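You operate a simulated robot arm through the tools that you are given. There is no shell and no other tool. Be economical: measure what you need, move in short steps, check, and stop when the job is done.

Carry out the task below with a simulated robot arm. There is one attempt and no reset: what you move stays moved.

TASK
Leak-test the plug named on the test card at the card's pressure, then turn the dial to zero.
Fine: leave the plug latched in the tester.
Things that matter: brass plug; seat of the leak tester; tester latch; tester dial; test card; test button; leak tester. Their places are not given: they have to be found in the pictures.

It is judged by the outcome, as a careful person would: the job done as asked, and still so three seconds after it is handed in. It fails if anything else is knocked over, pushed out of place, dropped, spilled or broken.

THE ROBOT
A 6-joint arm with a two-finger parallel gripper, fixed in place. Base frame: the origin is at the foot of the arm, x ahead of it, y to its left, z up; the work surface is at about z = 0.004. Lengths are in m, angles in rad, forces in N, time in s.
With the tool pointing down near the work surface it reaches from about 0.14 to 0.58 m from the base axis. Its first joint turns from -1.152 to 1.152 rad. Payload 2.1 kg.
Tool frame: the origin (TCP) lies between the finger pads and is the grasp point; the fingertips stand 0.03 m ahead of it; z points along the fingers, y is the line along which they close. The gripper opens to 0.094 m. The fingers are 0.028 m wide and 0.01 m thick; the gripper's body (0.05 by 0.096 m) begins 0.055 m behind the TCP.
Orientation is that of the tool frame in the base frame, as [roll, pitch, yaw] about the fixed x, y, z axes, in that order (R = Rz(yaw) Ry(pitch) Rx(roll)). With the fingers straight down and closing along the base's y, the tool's x points along the base's -x, its y along +y and its z along -z.

THE INTERFACE
- The arm moves only by the tool servo_tool. Its argument "targets" is a list of rows, each an object (a shift or turn left out is 0, a gripper value left out holds the last) with "delta_pos": the shift along the tool's x, y, z in m, a list of three; "delta_rot": the turn, a rotation vector about the tool's x, y, z in rad, a list of three; "hand": the closure in counts, from 0 (fully open) to 255 (shut). In form: [{"delta_pos": [tx, ty, tz], "delta_rot": [wx, wy, wz], "hand": hand}, ...]. A call has 1 to 12 rows; each row shifts and turns the commanded pose from where the row before left it, along the tool's axes as they then stand. A row lasts 0.2 s, in which the tool goes at most 0.05 m and 0.15 rad; a call with a longer step from one row to the next is refused whole, and so is a gripper value outside its range. A pose out of reach is approached as far as the arm can. The call stops where the force on the tool passes 90 N (or 10 N more than at its start, if that is more) or the arm is blocked; 0.2 s more then pass. The fingers move at their own pace (about 0.072 m/s each) and stop on an object; they squeeze with about 24 N. The grip force told is the motor's: it shows also when the fingers shut on nothing. Time passes only in rows, and 0.2 s behind the last, so rows that do not move let the fingers close. It gives the time, the measured TCP pose, the force on the tool (base axes), the opening and the grip force at its end, in the units of the frame above (readings bear some noise).
- Cameras (640 x 400 px; columns grow to the right, rows downward): "scene" is fixed at [0.0682, -0.3864, 0.4861]; the picture's right is [0.61, -0.79, 0.00], its down [-0.44, -0.34, -0.83] and it looks along [0.66, 0.51, -0.55] (base axes); focal length 272 px, centre (320, 200). "wrist" rides on the gripper at [-0.037, 0, -0.058] in the tool frame; the picture's right is [0.00, -1.00, 0.00], its down [0.97, 0.00, -0.24] and it looks along [0.24, 0.00, 0.97] (tool axes); focal length 218 px, centre (320, 200).
- snapshot(camera): a new picture of that camera. No time passes.
- point_at(camera, pixels): for up to 12 pixels [column, row] of the newest picture of that camera ("zoom" is the newest enlarged one), the place [x, y, z] in the base frame of the surface seen there, good to about 0.003 m. No time passes.
- inspect(camera, box): a new picture of the part [left, top, right, bottom] of that camera's present view, enlarged. No time passes.
- finish_job(): hands the job in; it is judged then, once.

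Work in short steps. Measure before you move; look again where a grasp or a placing could have gone wrong, and mend it. You have 80 turns and 34 pictures in all, those below and enlarged ones among them. Open the gripper and draw the arm clear of the work before you hand the job in, unless the task says otherwise; then end with one line.

The tools are called after ">>>" as name(argument=value, ...) on one line, values as JSON. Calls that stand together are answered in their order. servo_tool: Moves the arm, as the interface text tells. Its arguments: {"type":"object","properties":{"targets":{"type":"array"}},"required":["targets"]} The other tools are called the same way: snapshot (camera) takes a picture; point_at (camera, pixels) gives the place of the surface under pixels of a picture; inspect (camera, box) takes an enlarged picture of a part of a camera's view; finish_job () hands the job in.

At the start:

```text
clock: 0.0
tool_pos: [0.2467, -0.1623, 0.3307]
ee_rot: [-3.141, 0.0, 3.141]
ft_force: [0.2, 0.5, -0.7]
width: 0.094
finger_force: 0.0
```

scene: 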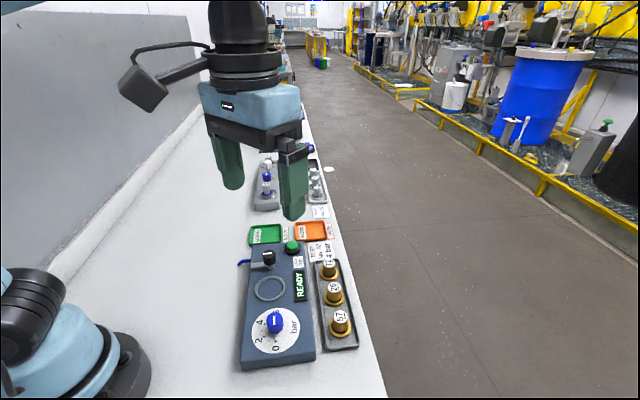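
wrist: 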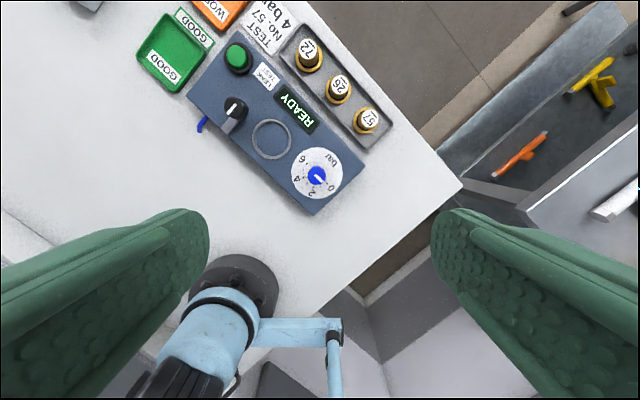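

The tester is at around scene (275,305), with the plug tray at its right and the card at about (320,250). I'll enlarge both views to read the card and the dial.

>>> inspect(camera="scene", box=[220, 220, 380, 380])

>>> inspect(camera="wrist", box=[130, 0, 410, 220])

```text
2.50 times, centred on (300, 300) of scene
```

zoom: 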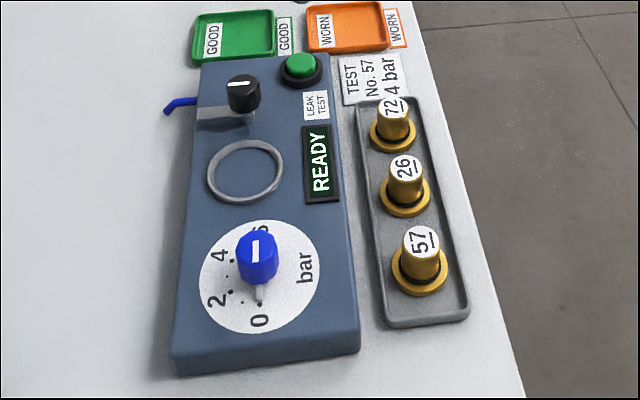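

```text
1.82 times, centred on (270, 110) of wrist
```

zoom: 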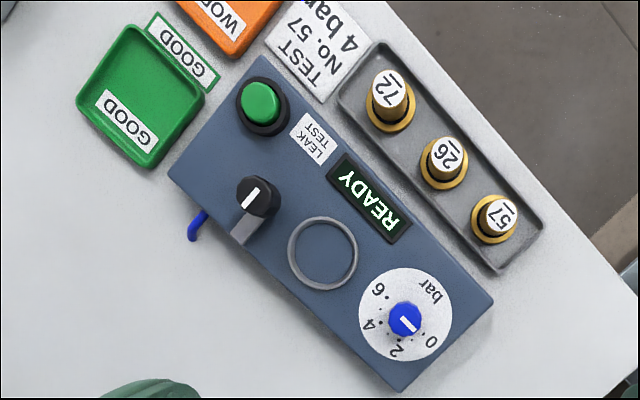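

The card asks for No. 57 at 4 bar. I'll measure the key points on the enlarged wrist view.

>>> point_at(camera="zoom", pixels=[[500, 215], [490, 236], [450, 152], [405, 318], [405, 340], [322, 253], [322, 220], [258, 192], [240, 238], [262, 103], [195, 228], [397, 380]])

>>> point_at(camera="zoom", pixels=[[432, 342], [397, 352], [370, 325], [378, 290], [408, 270], [180, 175], [262, 62], [485, 300], [530, 245], [495, 268], [350, 280], [270, 250]])

>>> inspect(camera="wrist", box=[200, 80, 350, 220])

```text
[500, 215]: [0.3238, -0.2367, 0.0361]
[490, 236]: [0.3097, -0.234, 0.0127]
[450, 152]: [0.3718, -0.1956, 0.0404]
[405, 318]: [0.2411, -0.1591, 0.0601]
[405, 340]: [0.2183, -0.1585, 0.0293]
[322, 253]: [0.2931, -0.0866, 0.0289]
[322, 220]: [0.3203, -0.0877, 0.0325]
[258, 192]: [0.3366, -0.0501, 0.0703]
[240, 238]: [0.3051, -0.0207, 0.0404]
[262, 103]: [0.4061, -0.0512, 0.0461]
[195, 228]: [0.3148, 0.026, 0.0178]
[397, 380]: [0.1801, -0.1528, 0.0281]
```

```text
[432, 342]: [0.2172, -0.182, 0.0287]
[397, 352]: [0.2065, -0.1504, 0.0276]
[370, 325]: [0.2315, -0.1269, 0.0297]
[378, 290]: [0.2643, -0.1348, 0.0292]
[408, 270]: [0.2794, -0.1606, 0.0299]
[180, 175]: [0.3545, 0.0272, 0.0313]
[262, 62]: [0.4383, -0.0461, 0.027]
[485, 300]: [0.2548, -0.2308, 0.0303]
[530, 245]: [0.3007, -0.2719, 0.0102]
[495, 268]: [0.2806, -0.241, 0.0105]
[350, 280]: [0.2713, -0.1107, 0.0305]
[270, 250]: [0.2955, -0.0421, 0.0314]
```

```text
2.86 times, centred on (275, 150) of wrist
```

zoom: 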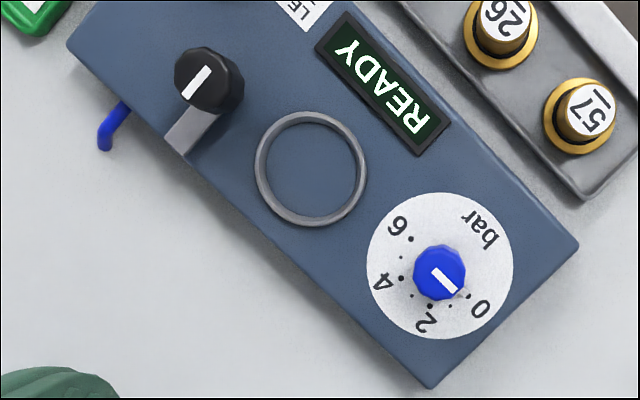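

Plug 57 is near (0.32,-0.237) and the tester is turned about 45°. I'll hover over the plug, with the tool yawed +45° so the fingers close across the tray, and look again.

>>> servo_tool(targets=[{"delta_pos": [-0.015, -0.0146, 0.034]}, {"delta_pos": [-0.015, -0.0146, 0.034]}, {"delta_pos": [-0.015, -0.0146, 0.034]}, {"delta_pos": [-0.015, -0.0146, 0.034]}, {"delta_pos": [-0.015, -0.0146, 0.034]}, {"delta_rot": [0, 0, -0.131]}, {"delta_rot": [0, 0, -0.131]}, {"delta_rot": [0, 0, -0.131]}, {"delta_rot": [0, 0, -0.131]}, {"delta_rot": [0, 0, -0.131]}, {"delta_rot": [0, 0, -0.131]}])

>>> snapshot(camera="wrist")

```text
clock: 2.4
tool_pos: [0.3202, -0.2364, 0.1597]
ee_rot: [3.141, 0.0, -2.353]
ft_force: [0.0, 0.9, 0.6]
width: 0.094
finger_force: 0.1
```

```text
28 pictures are left
```

wrist: 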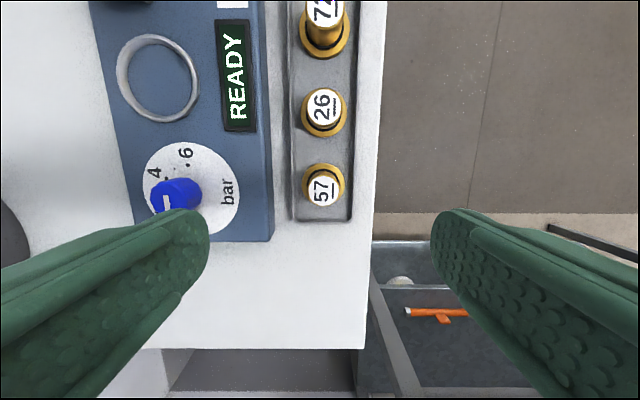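

Plug 57's top is centred near (322,190). I'll measure its top, flange and the tray.

>>> point_at(camera="wrist", pixels=[[322, 192], [309, 190], [335, 190], [322, 203], [322, 180], [303, 183], [343, 183], [322, 167], [310, 211], [160, 78], [118, 78], [197, 78]])

>>> inspect(camera="wrist", box=[280, 140, 370, 230])

```text
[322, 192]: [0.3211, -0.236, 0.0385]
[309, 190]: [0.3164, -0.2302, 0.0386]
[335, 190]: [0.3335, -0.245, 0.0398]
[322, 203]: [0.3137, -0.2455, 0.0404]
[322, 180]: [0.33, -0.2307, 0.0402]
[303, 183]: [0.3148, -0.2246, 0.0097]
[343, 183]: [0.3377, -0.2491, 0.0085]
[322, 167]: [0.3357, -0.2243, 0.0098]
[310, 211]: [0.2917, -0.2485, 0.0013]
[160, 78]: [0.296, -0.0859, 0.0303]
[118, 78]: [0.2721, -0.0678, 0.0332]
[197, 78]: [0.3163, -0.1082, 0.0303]
```

```text
4.44 times, centred on (325, 185) of wrist
```

zoom: 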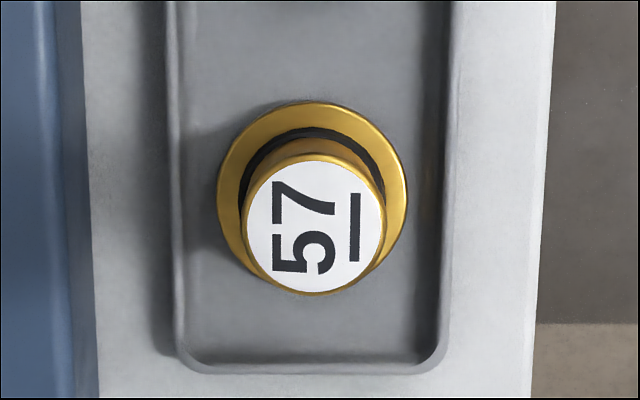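

Top centre is about (0.324,-0.2375), z 0.039, and the body is about 0.022 wide. I'll pre-close the fingers to about 0.055, go down to TCP z 0.048 and close.

>>> servo_tool(targets=[{"delta_pos": [-0.0019, -0.0035, 0.02], "hand": 106}, {"delta_pos": [0, 0, 0.02]}, {"delta_pos": [0, 0, 0.02]}, {"delta_pos": [0, 0, 0.02]}, {"delta_pos": [0, 0, 0.02]}, {"delta_pos": [0, 0, 0.0115]}, {}])

>>> snapshot(camera="wrist")

```text
clock: 4.0
tool_pos: [0.3251, -0.237, 0.0494]
ee_rot: [3.139, 0.001, -2.355]
ft_force: [0.4, 0.2, -0.5]
width: 0.0549
finger_force: 0.1
```

```text
26 pictures are left
```

wrist: 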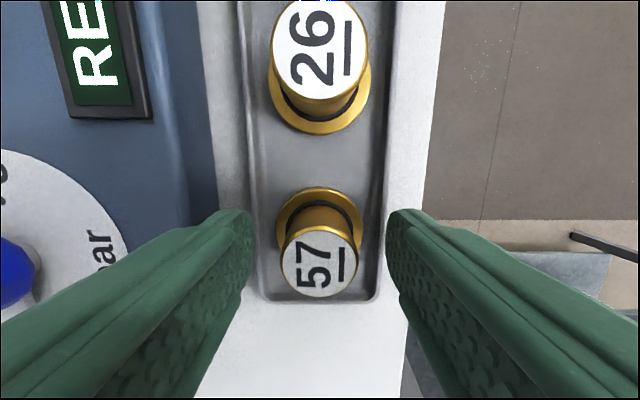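

The plug is between the fingers with its top at (319,261), near the expected row 257. I'll close and lift slightly.

>>> servo_tool(targets=[{"hand": 255}, {}, {}, {}, {"delta_pos": [0, 0, -0.02]}, {"delta_pos": [0, 0, -0.03]}, {"delta_pos": [0, 0, -0.03]}, {}])

>>> snapshot(camera="wrist")

>>> snapshot(camera="scene")

```text
clock: 5.8
tool_pos: [0.3245, -0.2354, 0.1298]
ee_rot: [-3.141, 0.0, -2.355]
ft_force: [0.5, 0.0, 0.4]
width: 0.0
finger_force: 23.7
```

```text
25 pictures are left
```

wrist: 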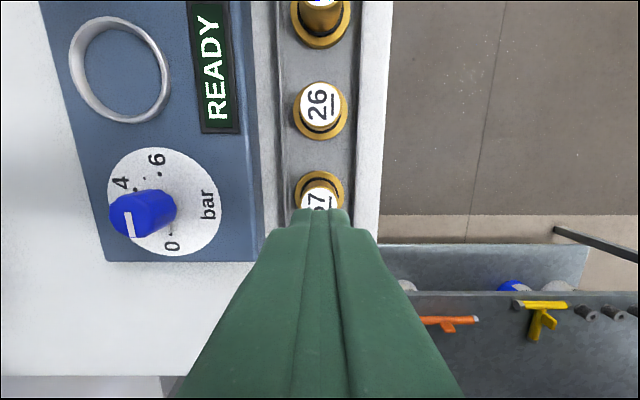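

```text
24 pictures are left
```

scene: 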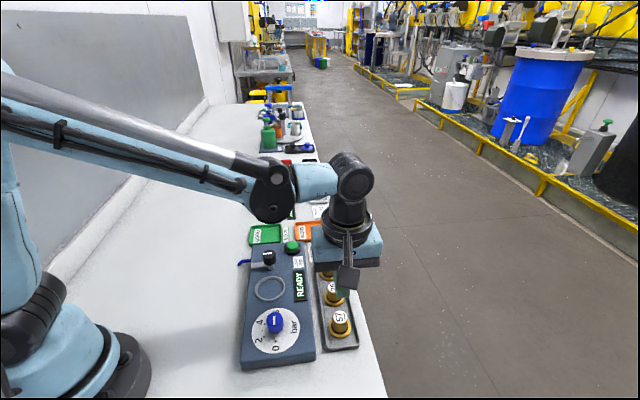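

The gripper shut on nothing (width 0.0), but plug 57 still stands in its place. I'll open, go down again a little lower, close, and read the width before lifting.

>>> servo_tool(targets=[{"hand": 106}, {}, {}, {"delta_pos": [0, 0, 0.03]}, {"delta_pos": [0, 0, 0.03]}, {"delta_pos": [0, 0, 0.024]}, {}])

>>> snapshot(camera="scene")

>>> snapshot(camera="wrist")

```text
clock: 7.4
tool_pos: [0.3231, -0.2368, 0.0422]
ee_rot: [3.141, 0.0, -2.354]
ft_force: [-0.2, 0.4, 23.6]
width: 0.0549
finger_force: 0.0
```

```text
23 pictures are left
```

scene: 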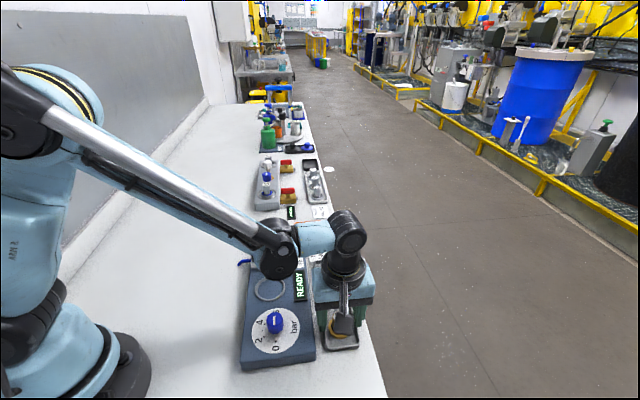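

```text
22 pictures are left
```

wrist: 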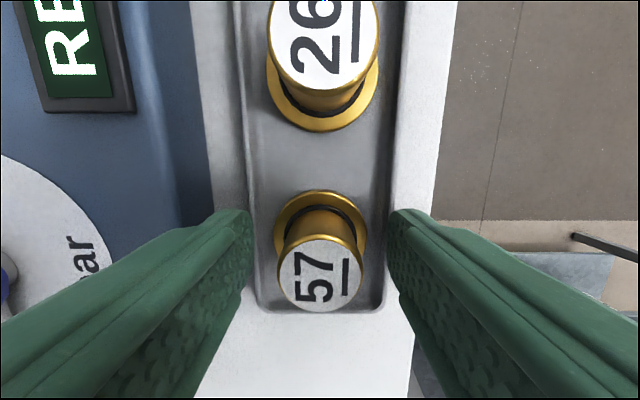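

Contact force shows the tips resting on the tray rim at z≈0.012. I'll raise 3 mm, centre 2 mm in tool x, and close.

>>> servo_tool(targets=[{"delta_pos": [0.002, 0, -0.0035]}, {"hand": 255}, {}, {}, {}])

>>> snapshot(camera="wrist")

```text
clock: 8.6
tool_pos: [0.3214, -0.2382, 0.0453]
ee_rot: [-3.14, 0.001, -2.355]
ft_force: [-0.6, -0.9, -0.2]
width: 0.0271
finger_force: 23.9
```

```text
21 pictures are left
```

wrist: 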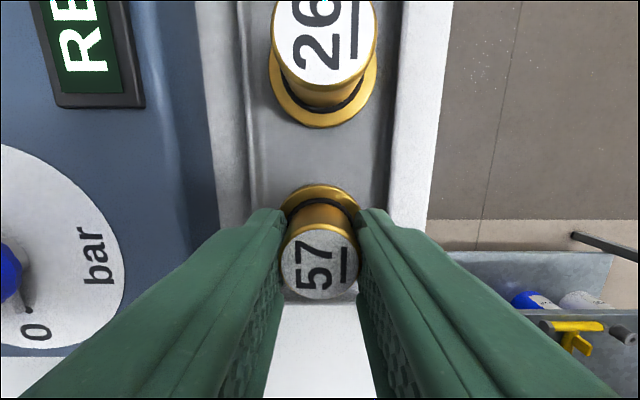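

The grip is now on the plug at width 0.027. I'll lift gently in small steps and check the width.

>>> servo_tool(targets=[{}, {"delta_pos": [0, 0, -0.003]}, {"delta_pos": [0, 0, -0.004]}, {"delta_pos": [0, 0, -0.006]}, {}])

>>> snapshot(camera="wrist")

```text
clock: 9.8
tool_pos: [0.3217, -0.238, 0.0594]
ee_rot: [-3.142, 0.0, -2.356]
ft_force: [-0.2, 0.3, -1.7]
width: 0.0271
finger_force: 23.7
```

```text
20 pictures are left
```

wrist: 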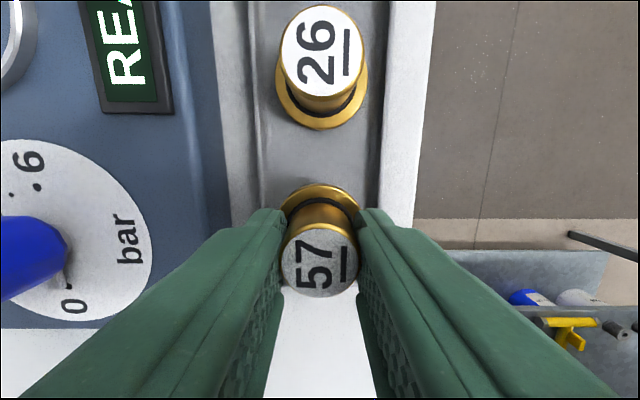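

The plug is held and moved up with the tool. I'll raise it to about z 0.13 and carry it above the seat in small steps.

>>> servo_tool(targets=[{"delta_pos": [0, 0, -0.01]}, {"delta_pos": [0, 0, -0.02]}, {"delta_pos": [0, 0, -0.02]}, {"delta_pos": [0, 0, -0.02]}, {"delta_pos": [-0.0144, 0.021, 0]}, {"delta_pos": [-0.0144, 0.021, 0]}, {"delta_pos": [-0.0144, 0.021, 0]}, {"delta_pos": [-0.0144, 0.021, 0]}, {"delta_pos": [-0.0144, 0.021, 0]}, {"delta_pos": [-0.0144, 0.021, 0]}, {}])

>>> snapshot(camera="wrist")

>>> inspect(camera="scene", box=[200, 200, 400, 380])

```text
clock: 12.2
tool_pos: [0.2941, -0.0863, 0.1305]
ee_rot: [3.141, 0.0, -2.356]
ft_force: [1.0, 0.2, -1.7]
width: 0.0271
finger_force: 23.9
```

```text
19 pictures are left
```

wrist: 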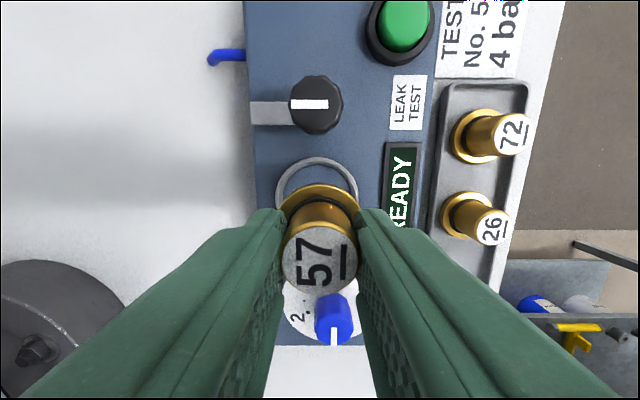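

```text
2.22 times, centred on (300, 290) of scene
```

zoom: 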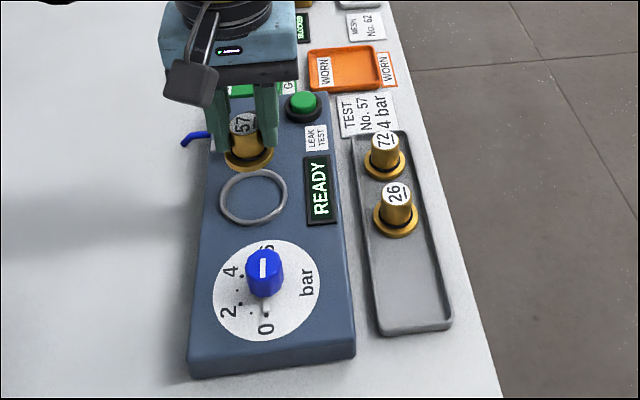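

I'll measure the ring edges and the latch from both views.

>>> point_at(camera="zoom", pixels=[[222, 203], [285, 193], [253, 173], [258, 223], [254, 198], [265, 262]])

>>> point_at(camera="wrist", pixels=[[316, 160], [279, 195], [355, 195], [316, 176], [308, 103], [296, 103], [342, 104], [319, 78], [318, 131], [255, 113], [272, 103], [272, 123]])

```text
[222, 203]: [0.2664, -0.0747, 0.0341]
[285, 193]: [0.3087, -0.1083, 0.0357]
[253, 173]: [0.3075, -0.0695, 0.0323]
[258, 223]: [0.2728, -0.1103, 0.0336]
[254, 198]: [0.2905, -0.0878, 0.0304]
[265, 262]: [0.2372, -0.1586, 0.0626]
```

```text
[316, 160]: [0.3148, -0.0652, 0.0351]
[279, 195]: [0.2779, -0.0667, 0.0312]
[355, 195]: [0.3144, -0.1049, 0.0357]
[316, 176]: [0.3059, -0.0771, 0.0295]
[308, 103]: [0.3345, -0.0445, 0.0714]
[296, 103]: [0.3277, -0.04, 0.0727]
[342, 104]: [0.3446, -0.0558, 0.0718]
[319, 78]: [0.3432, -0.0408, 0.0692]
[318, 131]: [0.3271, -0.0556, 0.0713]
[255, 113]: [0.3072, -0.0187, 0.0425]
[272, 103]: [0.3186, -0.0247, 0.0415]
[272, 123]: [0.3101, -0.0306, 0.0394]
```

The seat centre is about (0.293,-0.087), so the plug is nearly above it. I'll lower to just above contact, at about TCP 0.073.

>>> servo_tool(targets=[{"delta_pos": [0.0012, 0, 0.02]}, {"delta_pos": [0, 0, 0.02]}, {"delta_pos": [0, 0, 0.012]}, {"delta_pos": [0, 0, 0.004]}, {}])

>>> inspect(camera="wrist", box=[220, 60, 420, 310])

>>> inspect(camera="scene", box=[220, 230, 340, 320])

```text
clock: 13.4
tool_pos: [0.2946, -0.0903, 0.0733]
ee_rot: [-3.142, 0.001, -2.355]
ft_force: [0.9, -0.3, -1.3]
width: 0.0268
finger_force: 24.3
```

```text
1.60 times, centred on (320, 185) of wrist
```

zoom: 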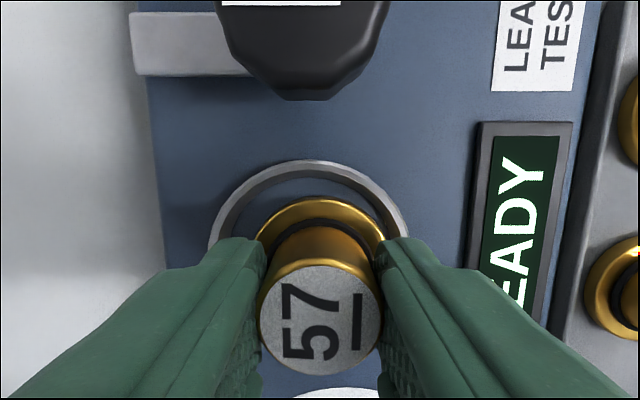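

```text
4.44 times, centred on (280, 275) of scene
```

zoom: 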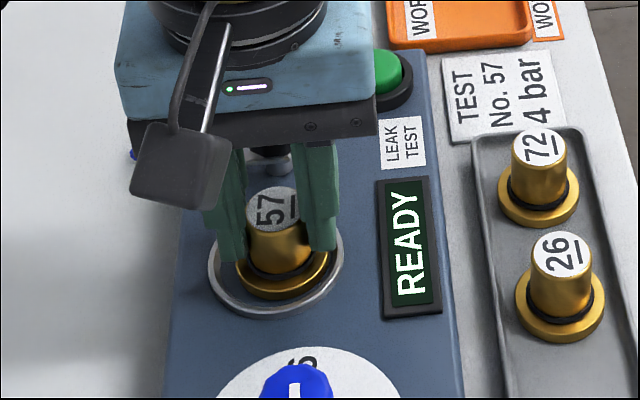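

The plug sits about 3.5 mm right of the ring's centre in the wrist view (ring centre 308 against flange 320 in the zoom). I'll shift that in +y and lower gently.

>>> servo_tool(targets=[{"delta_pos": [0, 0.0035, 0]}, {"delta_pos": [0, 0, 0.0015]}, {"delta_pos": [0, 0, 0.001]}, {"delta_pos": [0, 0, 0.001]}, {}])

```text
clock: 14.6
tool_pos: [0.2929, -0.0864, 0.0713]
ee_rot: [-3.139, 0.001, -2.355]
ft_force: [-2.0, -1.6, 4.4]
width: 0.027
finger_force: 24.3
```

There is about 6 N of contact, so the plug is down. I'll press a little more, then open modestly and look.

>>> servo_tool(targets=[{"delta_pos": [0, 0, 0.0007]}, {}, {"hand": 110}, {}, {}])

>>> inspect(camera="wrist", box=[220, 60, 420, 310])

```text
clock: 15.8
tool_pos: [0.2917, -0.0863, 0.0708]
ee_rot: [3.142, 0.0, -2.355]
ft_force: [-0.1, -0.3, 0.8]
width: 0.0536
finger_force: 0.0
```

```text
1.60 times, centred on (320, 185) of wrist
```

zoom: 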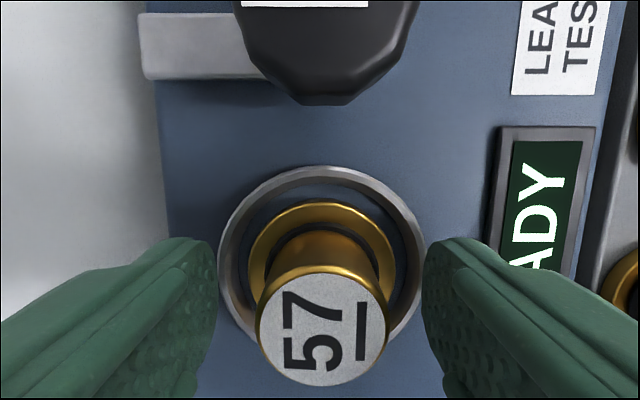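

The plug is seated inside the ring. I'll rise, move over the latch knob (about 0.335,-0.0475), and turn the tool to yaw −45° so a 90° CCW latch turn stays in range.

>>> servo_tool(targets=[{"delta_pos": [0, 0, -0.03]}, {"delta_pos": [0, 0, -0.03]}, {"delta_pos": [0, 0, -0.03]}, {"delta_pos": [-0.02, -0.001, 0]}, {"delta_pos": [-0.02, -0.001, 0]}, {"delta_pos": [-0.018, -0.001, 0]}, {"delta_rot": [0, 0, 0.131]}, {"delta_rot": [0, 0, 0.131]}, {"delta_rot": [0, 0, 0.131]}, {"delta_rot": [0, 0, 0.131]}, {"delta_rot": [0, 0, 0.131]}, {"delta_rot": [0, 0, 0.131]}])

>>> servo_tool(targets=[{"delta_rot": [0, 0, 0.131]}, {"delta_rot": [0, 0, 0.131]}, {"delta_rot": [0, 0, 0.131]}, {"delta_rot": [0, 0, 0.131]}, {"delta_rot": [0, 0, 0.131]}, {"delta_rot": [0, 0, 0.131]}, {}])

>>> snapshot(camera="wrist")

```text
clock: 18.4
tool_pos: [0.3348, -0.0478, 0.1604]
ee_rot: [-3.141, -0.001, 3.14]
ft_force: [0.2, 0.6, -0.3]
width: 0.0536
finger_force: 0.1
```

```text
clock: 20.0
tool_pos: [0.3343, -0.0474, 0.1608]
ee_rot: [3.141, 0.0, 2.352]
ft_force: [0.9, 0.2, 0.1]
width: 0.0536
finger_force: 0.1
```

```text
14 pictures are left
```

wrist: 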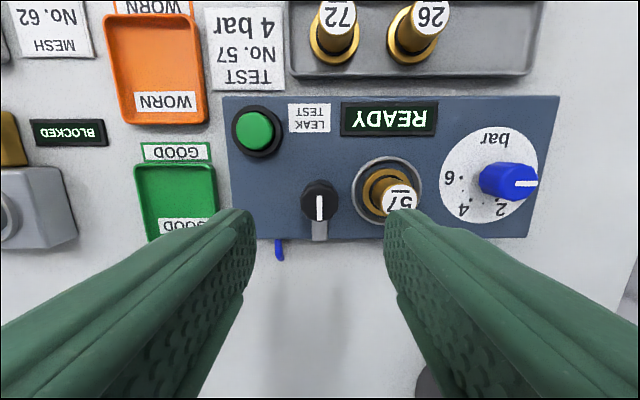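

The knob top at (319,203) is centred under the tool. I'll narrow the opening, go down to TCP ~0.081 and close on it.

>>> servo_tool(targets=[{"delta_pos": [0.001, 0, 0.02], "hand": 141}, {"delta_pos": [0, 0, 0.03]}, {"delta_pos": [0, 0, 0.02]}, {"delta_pos": [0, 0, 0.01]}, {}, {"hand": 255}, {}, {}, {}])

>>> snapshot(camera="wrist")

```text
clock: 22.0
tool_pos: [0.334, -0.0475, 0.0794]
ee_rot: [3.139, 0.001, 2.357]
ft_force: [9.8, 6.5, -22.0]
width: 0.0277
finger_force: 44.8
```

```text
13 pictures are left
```

wrist: 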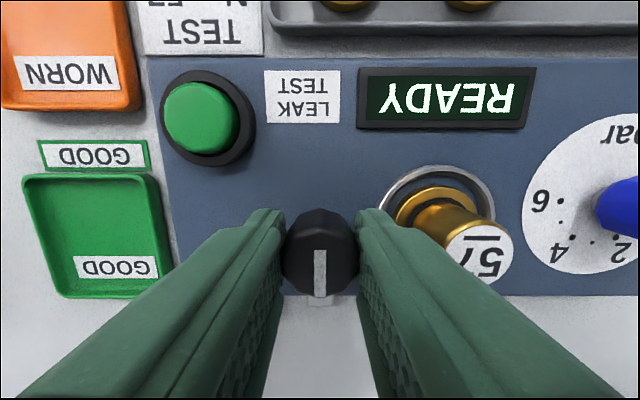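

The knob is gripped. I'll turn CCW (arm towards the seat) a first 0.39 rad and check for freedom.

>>> servo_tool(targets=[{"delta_rot": [0, 0, -0.1]}, {"delta_rot": [0, 0, -0.13]}, {"delta_rot": [0, 0, -0.13]}, {"delta_rot": [0, 0, -0.13]}, {}])

>>> snapshot(camera="wrist")

```text
clock: 23.2
tool_pos: [0.3342, -0.0469, 0.0804]
ee_rot: [3.14, 0.003, 2.849]
ft_force: [16.4, 14.3, 34.7]
width: 0.0275
finger_force: 45.0
```

```text
12 pictures are left
```

wrist: 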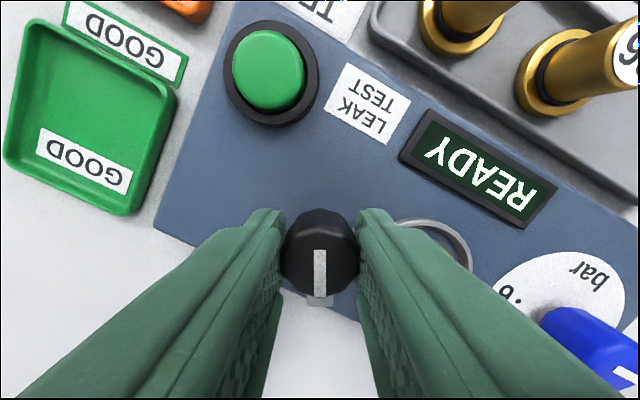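

The knob and arm turn with the tool. I'll continue the remaining ~1.08 rad.

>>> servo_tool(targets=[{"delta_rot": [0, 0, -0.13]}, {"delta_rot": [0, 0, -0.13]}, {"delta_rot": [0, 0, -0.13]}, {"delta_rot": [0, 0, -0.13]}, {"delta_rot": [0, 0, -0.13]}, {"delta_rot": [0, 0, -0.13]}, {"delta_rot": [0, 0, -0.13]}, {"delta_rot": [0, 0, -0.13]}, {"delta_rot": [0, 0, -0.04]}, {}])

>>> snapshot(camera="wrist")

```text
clock: 25.4
tool_pos: [0.3333, -0.0449, 0.0812]
ee_rot: [3.134, 0.005, -2.357]
ft_force: [4.9, 28.9, -4.6]
width: 0.0277
finger_force: 45.5
```

```text
11 pictures are left
```

wrist: 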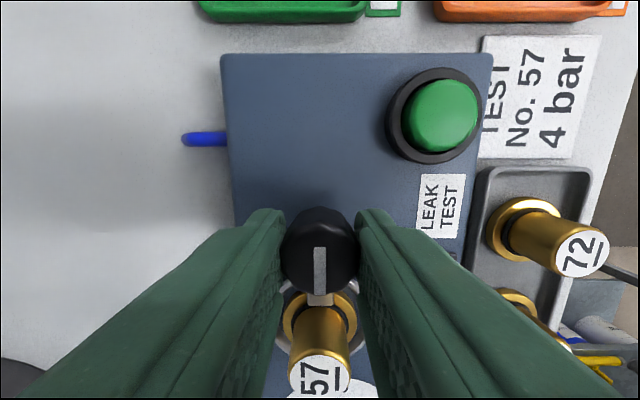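

The arm now points over the plug's flange. I'll release, rise, and move over the dial knob (about 0.2395,-0.159).

>>> servo_tool(targets=[{"hand": 141}, {}, {"delta_pos": [0, 0, -0.03]}, {"delta_pos": [0, 0, -0.03]}, {"delta_pos": [0, 0, -0.02]}, {"delta_pos": [0.0365, -0.003, 0]}, {"delta_pos": [0.0365, -0.003, 0]}, {"delta_pos": [0.0365, -0.003, 0]}, {"delta_pos": [0.0365, -0.003, 0]}, {"delta_rot": [0, 0, -0.13]}, {"delta_rot": [0, 0, -0.13]}, {}])

>>> snapshot(camera="wrist")

>>> inspect(camera="scene", box=[220, 230, 340, 360])

```text
clock: 28.0
tool_pos: [0.241, -0.1566, 0.1597]
ee_rot: [-3.141, 0.0, -2.095]
ft_force: [-0.7, 0.2, -0.2]
width: 0.042
finger_force: 0.0
```

```text
10 pictures are left
```

wrist: 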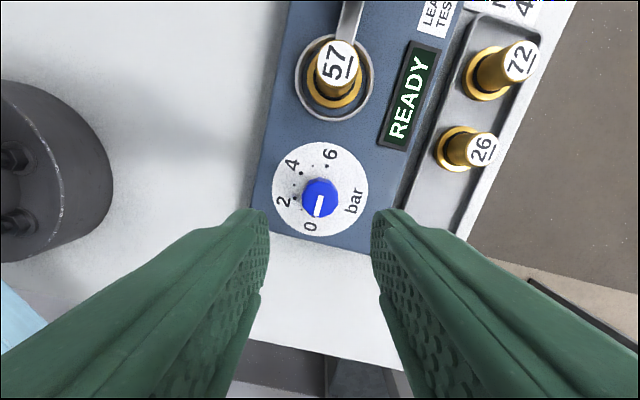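

```text
3.08 times, centred on (280, 295) of scene
```

zoom: 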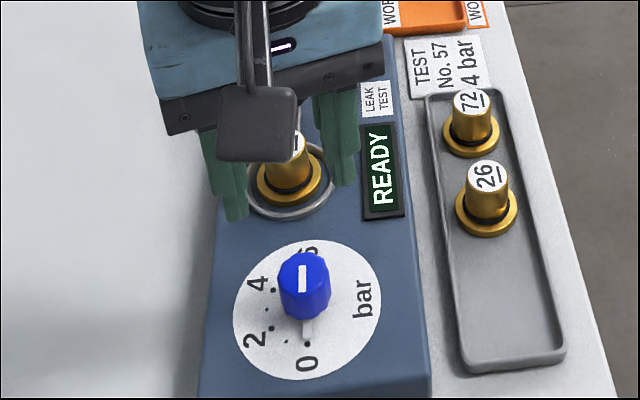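

The dial knob is centred at (320,198), and its labels give 30° per bar, so 4 bar is 120° clockwise. I'll go down and grip it.

>>> servo_tool(targets=[{"delta_pos": [0, 0, 0.03]}, {"delta_pos": [0, 0, 0.03]}, {"delta_pos": [0, 0, 0.02]}, {"delta_pos": [0, 0, 0.008]}, {"hand": 255}, {}, {}, {}])

```text
clock: 29.8
tool_pos: [0.2384, -0.1579, 0.0721]
ee_rot: [-3.141, 0.001, -2.099]
ft_force: [2.0, -0.9, -18.7]
width: 0.0268
finger_force: 45.1
```

Gripped at width 0.027. I'll turn clockwise 2.094 rad in two calls.

>>> servo_tool(targets=[{"delta_rot": [0, 0, 0.1309]}, {"delta_rot": [0, 0, 0.1309]}, {"delta_rot": [0, 0, 0.1309]}, {"delta_rot": [0, 0, 0.1309]}, {"delta_rot": [0, 0, 0.1309]}, {"delta_rot": [0, 0, 0.1309]}, {"delta_rot": [0, 0, 0.1309]}, {"delta_rot": [0, 0, 0.1309]}])

>>> servo_tool(targets=[{"delta_rot": [0, 0, 0.1309]}, {"delta_rot": [0, 0, 0.1309]}, {"delta_rot": [0, 0, 0.1309]}, {"delta_rot": [0, 0, 0.1309]}, {"delta_rot": [0, 0, 0.1309]}, {"delta_rot": [0, 0, 0.1309]}, {"delta_rot": [0, 0, 0.1309]}, {"delta_rot": [0, 0, 0.1309]}, {}, {}])

>>> inspect(camera="scene", box=[220, 230, 340, 360])

```text
clock: 31.6
tool_pos: [0.2383, -0.1567, 0.0713]
ee_rot: [3.139, 0.002, 3.137]
ft_force: [-3.5, 20.3, 25.1]
width: 0.027
finger_force: 44.5
```

```text
clock: 33.8
tool_pos: [0.2394, -0.1597, 0.0723]
ee_rot: [3.14, -0.001, 2.089]
ft_force: [8.7, 12.6, -19.9]
width: 0.0268
finger_force: 45.7
```

```text
3.08 times, centred on (280, 295) of scene
```

zoom: 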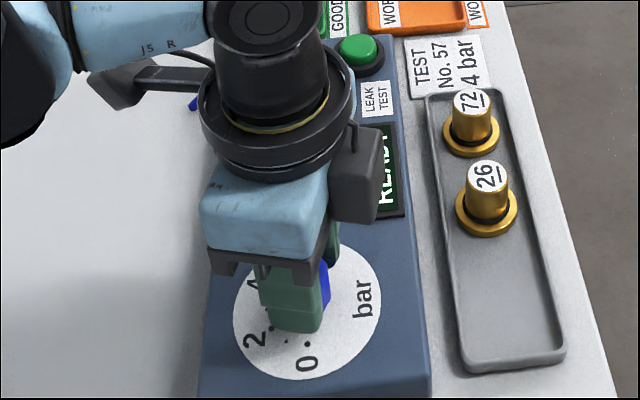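

I'll release, rise and check the dial reading.

>>> servo_tool(targets=[{"hand": 141}, {}, {"delta_pos": [0, 0, -0.03]}, {"delta_pos": [0, 0, -0.03]}, {"delta_pos": [0, 0, -0.03]}, {}])

>>> inspect(camera="wrist", box=[240, 80, 460, 260])

```text
clock: 35.2
tool_pos: [0.2393, -0.1592, 0.1634]
ee_rot: [3.141, 0.0, 2.09]
ft_force: [0.6, 0.2, 0.6]
width: 0.0421
finger_force: 0.1
```

```text
2.22 times, centred on (350, 170) of wrist
```

zoom: 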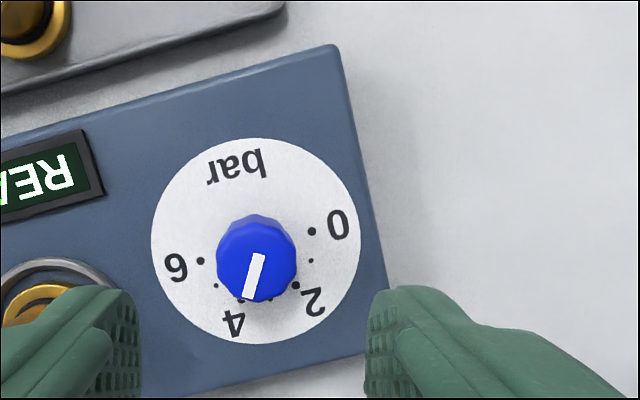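

The marks lie about 57.5° per 2 bar (≈0.5 rad/bar), so the index is about 4–5° past 4. I'll regrip and turn back 0.09 rad CCW, then check.

>>> servo_tool(targets=[{"delta_pos": [0, 0, 0.03]}, {"delta_pos": [0, 0, 0.03]}, {"delta_pos": [0, 0, 0.03]}, {"hand": 255}, {}, {}, {}, {"delta_rot": [0, 0, -0.045]}, {"delta_rot": [0, 0, -0.045]}, {}, {}])

>>> servo_tool(targets=[{"hand": 141}, {}, {"delta_pos": [0, 0, -0.03]}, {"delta_pos": [0, 0, -0.03]}, {"delta_pos": [0, 0, -0.03]}, {}])

>>> inspect(camera="wrist", box=[290, 120, 430, 250])

```text
clock: 37.6
tool_pos: [0.2395, -0.1586, 0.0729]
ee_rot: [-3.14, 0.005, 2.181]
ft_force: [0.3, -22.9, 4.9]
width: 0.0267
finger_force: 44.7
```

```text
clock: 39.0
tool_pos: [0.2377, -0.1575, 0.1652]
ee_rot: [3.141, 0.001, 2.182]
ft_force: [-0.2, -0.3, 0.2]
width: 0.0421
finger_force: 0.0
```

```text
3.08 times, centred on (360, 185) of wrist
```

zoom: 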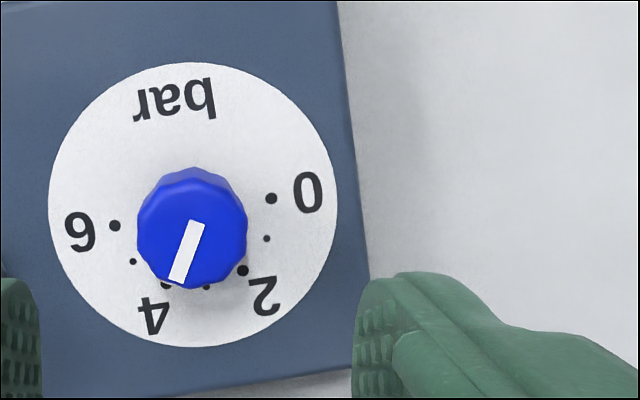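

The index now points at the 4 dot (-110° against -109°). I'll move closed fingers above the test button (about 0.406,-0.051) and look.

>>> servo_tool(targets=[{"delta_pos": [-0.0015, 0.0331, 0], "hand": 255}, {"delta_pos": [-0.0015, 0.0331, 0]}, {"delta_pos": [-0.0015, 0.0331, 0]}, {"delta_pos": [-0.0015, 0.0331, 0]}, {"delta_pos": [-0.0015, 0.0331, 0]}, {"delta_pos": [-0.0015, 0.0331, 0]}, {}])

>>> snapshot(camera="wrist")

```text
clock: 40.6
tool_pos: [0.4062, -0.0528, 0.1628]
ee_rot: [-3.141, -0.001, 2.18]
ft_force: [-0.8, -0.6, 0.4]
width: 0.0
finger_force: 24.1
```

```text
5 pictures are left
```

wrist: 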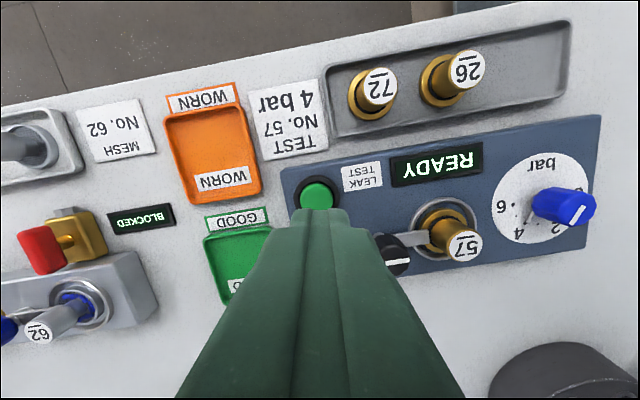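

>>> point_at(camera="wrist", pixels=[[316, 196], [316, 186], [301, 196], [331, 196], [316, 206], [293, 190], [340, 190], [397, 262]])

```text
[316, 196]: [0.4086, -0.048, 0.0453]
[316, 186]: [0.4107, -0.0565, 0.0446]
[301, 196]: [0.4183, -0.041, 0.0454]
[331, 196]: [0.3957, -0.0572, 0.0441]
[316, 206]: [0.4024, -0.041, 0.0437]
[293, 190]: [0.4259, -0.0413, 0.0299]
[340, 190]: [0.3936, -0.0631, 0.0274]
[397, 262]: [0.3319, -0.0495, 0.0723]
```

Button centre is about (0.407,-0.0495), top z 0.045. I'll descend to just above it, then press in small steps.

>>> servo_tool(targets=[{"delta_pos": [0.002, 0.0027, 0.03]}, {"delta_pos": [0, 0, 0.03]}, {"delta_pos": [0, 0, 0.023]}, {"delta_pos": [0, 0, 0.002]}, {"delta_pos": [0, 0, 0.001]}, {"delta_pos": [0, 0, 0.001]}, {}])

```text
clock: 42.2
tool_pos: [0.4075, -0.0486, 0.0757]
ee_rot: [-3.141, -0.002, 2.182]
ft_force: [0.8, 0.4, 0.6]
width: 0.0
finger_force: 24.2
```

>>> servo_tool(targets=[{"delta_pos": [0, 0, 0.001]}, {"delta_pos": [0, 0, 0.001]}, {"delta_pos": [0, 0, 0.001]}, {"delta_pos": [0, 0, 0.001]}, {}])

>>> inspect(camera="scene", box=[220, 230, 340, 360])

```text
clock: 43.4
tool_pos: [0.4081, -0.0485, 0.0724]
ee_rot: [-3.141, 0.001, 2.183]
ft_force: [-0.3, -2.0, 2.2]
width: 0.0
finger_force: 23.8
```

```text
3.08 times, centred on (280, 295) of scene
```

zoom: 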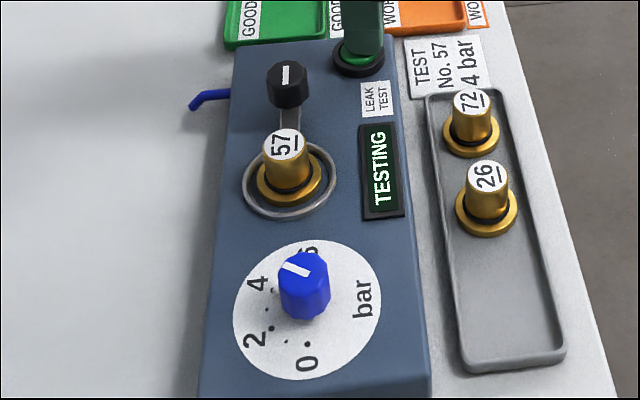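

The display says TESTING. I'll lift off the button and wait for the result.

>>> servo_tool(targets=[{"delta_pos": [0, 0, -0.03]}, {"delta_pos": [0, 0, -0.03]}, {"delta_pos": [0, 0, -0.03]}, {}, {}, {}, {}, {}, {}, {}, {}, {}])

>>> servo_tool(targets=[{}, {}, {}, {}, {}, {}, {}, {}, {}, {}, {}, {}])

>>> inspect(camera="scene", box=[220, 230, 340, 360])

```text
clock: 46.0
tool_pos: [0.4072, -0.049, 0.1605]
ee_rot: [3.141, 0.0, 2.182]
ft_force: [-0.5, 1.4, 0.0]
width: 0.0
finger_force: 23.8
```

```text
clock: 48.6
tool_pos: [0.4062, -0.0497, 0.1618]
ee_rot: [3.141, 0.0, 2.182]
ft_force: [-0.6, -0.5, 0.8]
width: 0.0001
finger_force: 23.8
```

```text
3.08 times, centred on (280, 295) of scene
```

zoom: 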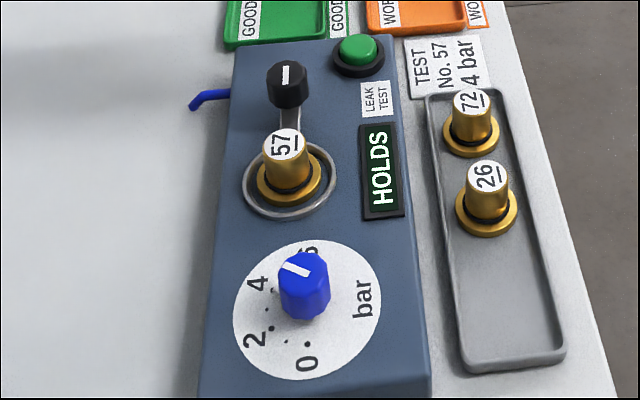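

The display says HOLDS, so the test is done. I'll go back over the dial, open, and descend onto the knob.

>>> servo_tool(targets=[{"delta_pos": [0.00117, -0.03355, 0]}, {"delta_pos": [0.00117, -0.03355, 0]}, {"delta_pos": [0.00117, -0.03355, 0]}, {"delta_pos": [0.00117, -0.03355, 0]}, {"delta_pos": [0.00117, -0.03355, 0]}, {"delta_pos": [0.00117, -0.03355, 0], "hand": 141}, {}, {}])

>>> snapshot(camera="wrist")

```text
clock: 50.4
tool_pos: [0.238, -0.1591, 0.1634]
ee_rot: [-3.141, 0.0, 2.182]
ft_force: [-0.2, 0.7, -1.0]
width: 0.042
finger_force: 0.1
```

```text
2 pictures are left
```

wrist: 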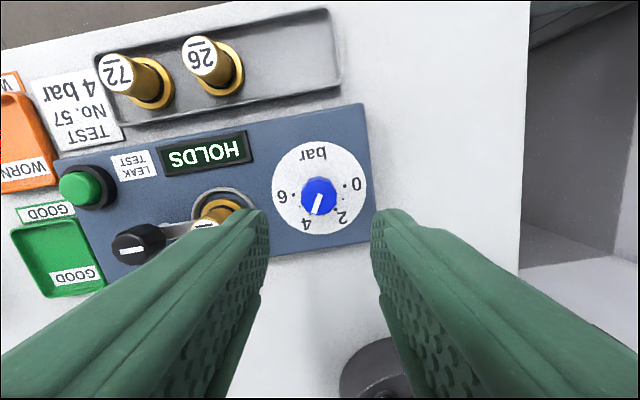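

The knob is centred at (319,196). I'll descend, grip, and turn CCW 2.0 rad.

>>> servo_tool(targets=[{"delta_pos": [0, 0, 0.03]}, {"delta_pos": [0, 0, 0.03]}, {"delta_pos": [0, 0, 0.03]}, {"hand": 255}, {}, {}, {}, {"delta_rot": [0, 0, -0.125]}, {"delta_rot": [0, 0, -0.125]}, {"delta_rot": [0, 0, -0.125]}, {"delta_rot": [0, 0, -0.125]}])

>>> servo_tool(targets=[{"delta_rot": [0, 0, -0.125]}, {"delta_rot": [0, 0, -0.125]}, {"delta_rot": [0, 0, -0.125]}, {"delta_rot": [0, 0, -0.125]}, {"delta_rot": [0, 0, -0.125]}, {"delta_rot": [0, 0, -0.125]}, {"delta_rot": [0, 0, -0.125]}, {"delta_rot": [0, 0, -0.125]}, {"delta_rot": [0, 0, -0.125]}, {"delta_rot": [0, 0, -0.125]}, {"delta_rot": [0, 0, -0.125]}, {"delta_rot": [0, 0, -0.125]}])

>>> servo_tool(targets=[{}, {"hand": 141}, {}, {"delta_pos": [0, 0, -0.03]}, {"delta_pos": [0, 0, -0.03]}, {"delta_pos": [0, 0, -0.03]}, {}])

>>> inspect(camera="wrist", box=[250, 120, 390, 250])

```text
clock: 52.8
tool_pos: [0.239, -0.1583, 0.0726]
ee_rot: [3.141, 0.003, 2.685]
ft_force: [14.9, 3.4, 30.5]
width: 0.0269
finger_force: 45.0
```

```text
clock: 55.4
tool_pos: [0.2388, -0.1586, 0.0705]
ee_rot: [3.141, 0.004, -2.099]
ft_force: [11.5, 12.4, -25.0]
width: 0.0269
finger_force: 45.3
```

```text
clock: 57.0
tool_pos: [0.2356, -0.1586, 0.1608]
ee_rot: [-3.14, 0.0, -2.104]
ft_force: [0.2, -0.7, -1.1]
width: 0.042
finger_force: 0.0
```

```text
3.08 times, centred on (320, 185) of wrist
```

zoom: 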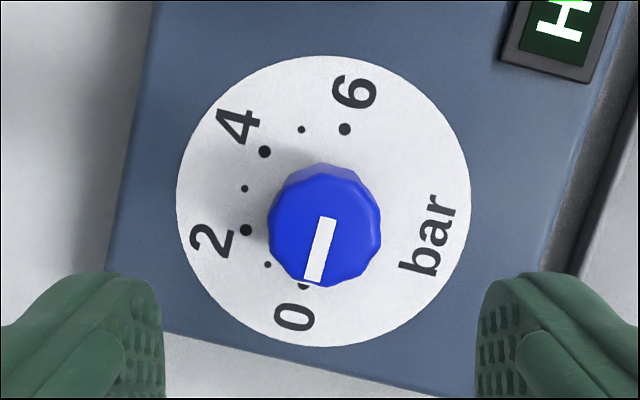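

The index lies on the 0 dot (-103° for both). I'll open fully and draw the arm up clear.

>>> servo_tool(targets=[{"delta_pos": [0, 0, -0.04], "hand": 0}, {"delta_pos": [0, 0, -0.04]}, {"delta_pos": [0, 0, -0.04]}, {"delta_pos": [0, 0, -0.04]}, {}, {}])

>>> inspect(camera="scene", box=[200, 200, 400, 380])

```text
clock: 58.4
tool_pos: [0.2391, -0.1556, 0.3244]
ee_rot: [-3.141, 0.0, -2.104]
ft_force: [-0.2, 0.2, -0.8]
width: 0.094
finger_force: 0.0
```

```text
2.22 times, centred on (300, 290) of scene
```

zoom: 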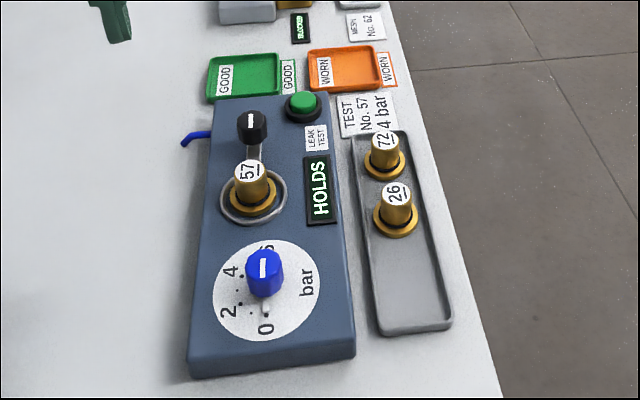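

The display reads HOLDS, the dial is at 0, the plug is latched and the arm is clear, so I'm handing the job in.

>>> finish_job()

```text
The job is handed in.
```

Plug No. 57 was leak-tested at 4 bar and the tester showed HOLDS; the dial is back at 0, and the plug is still latched in the tester.
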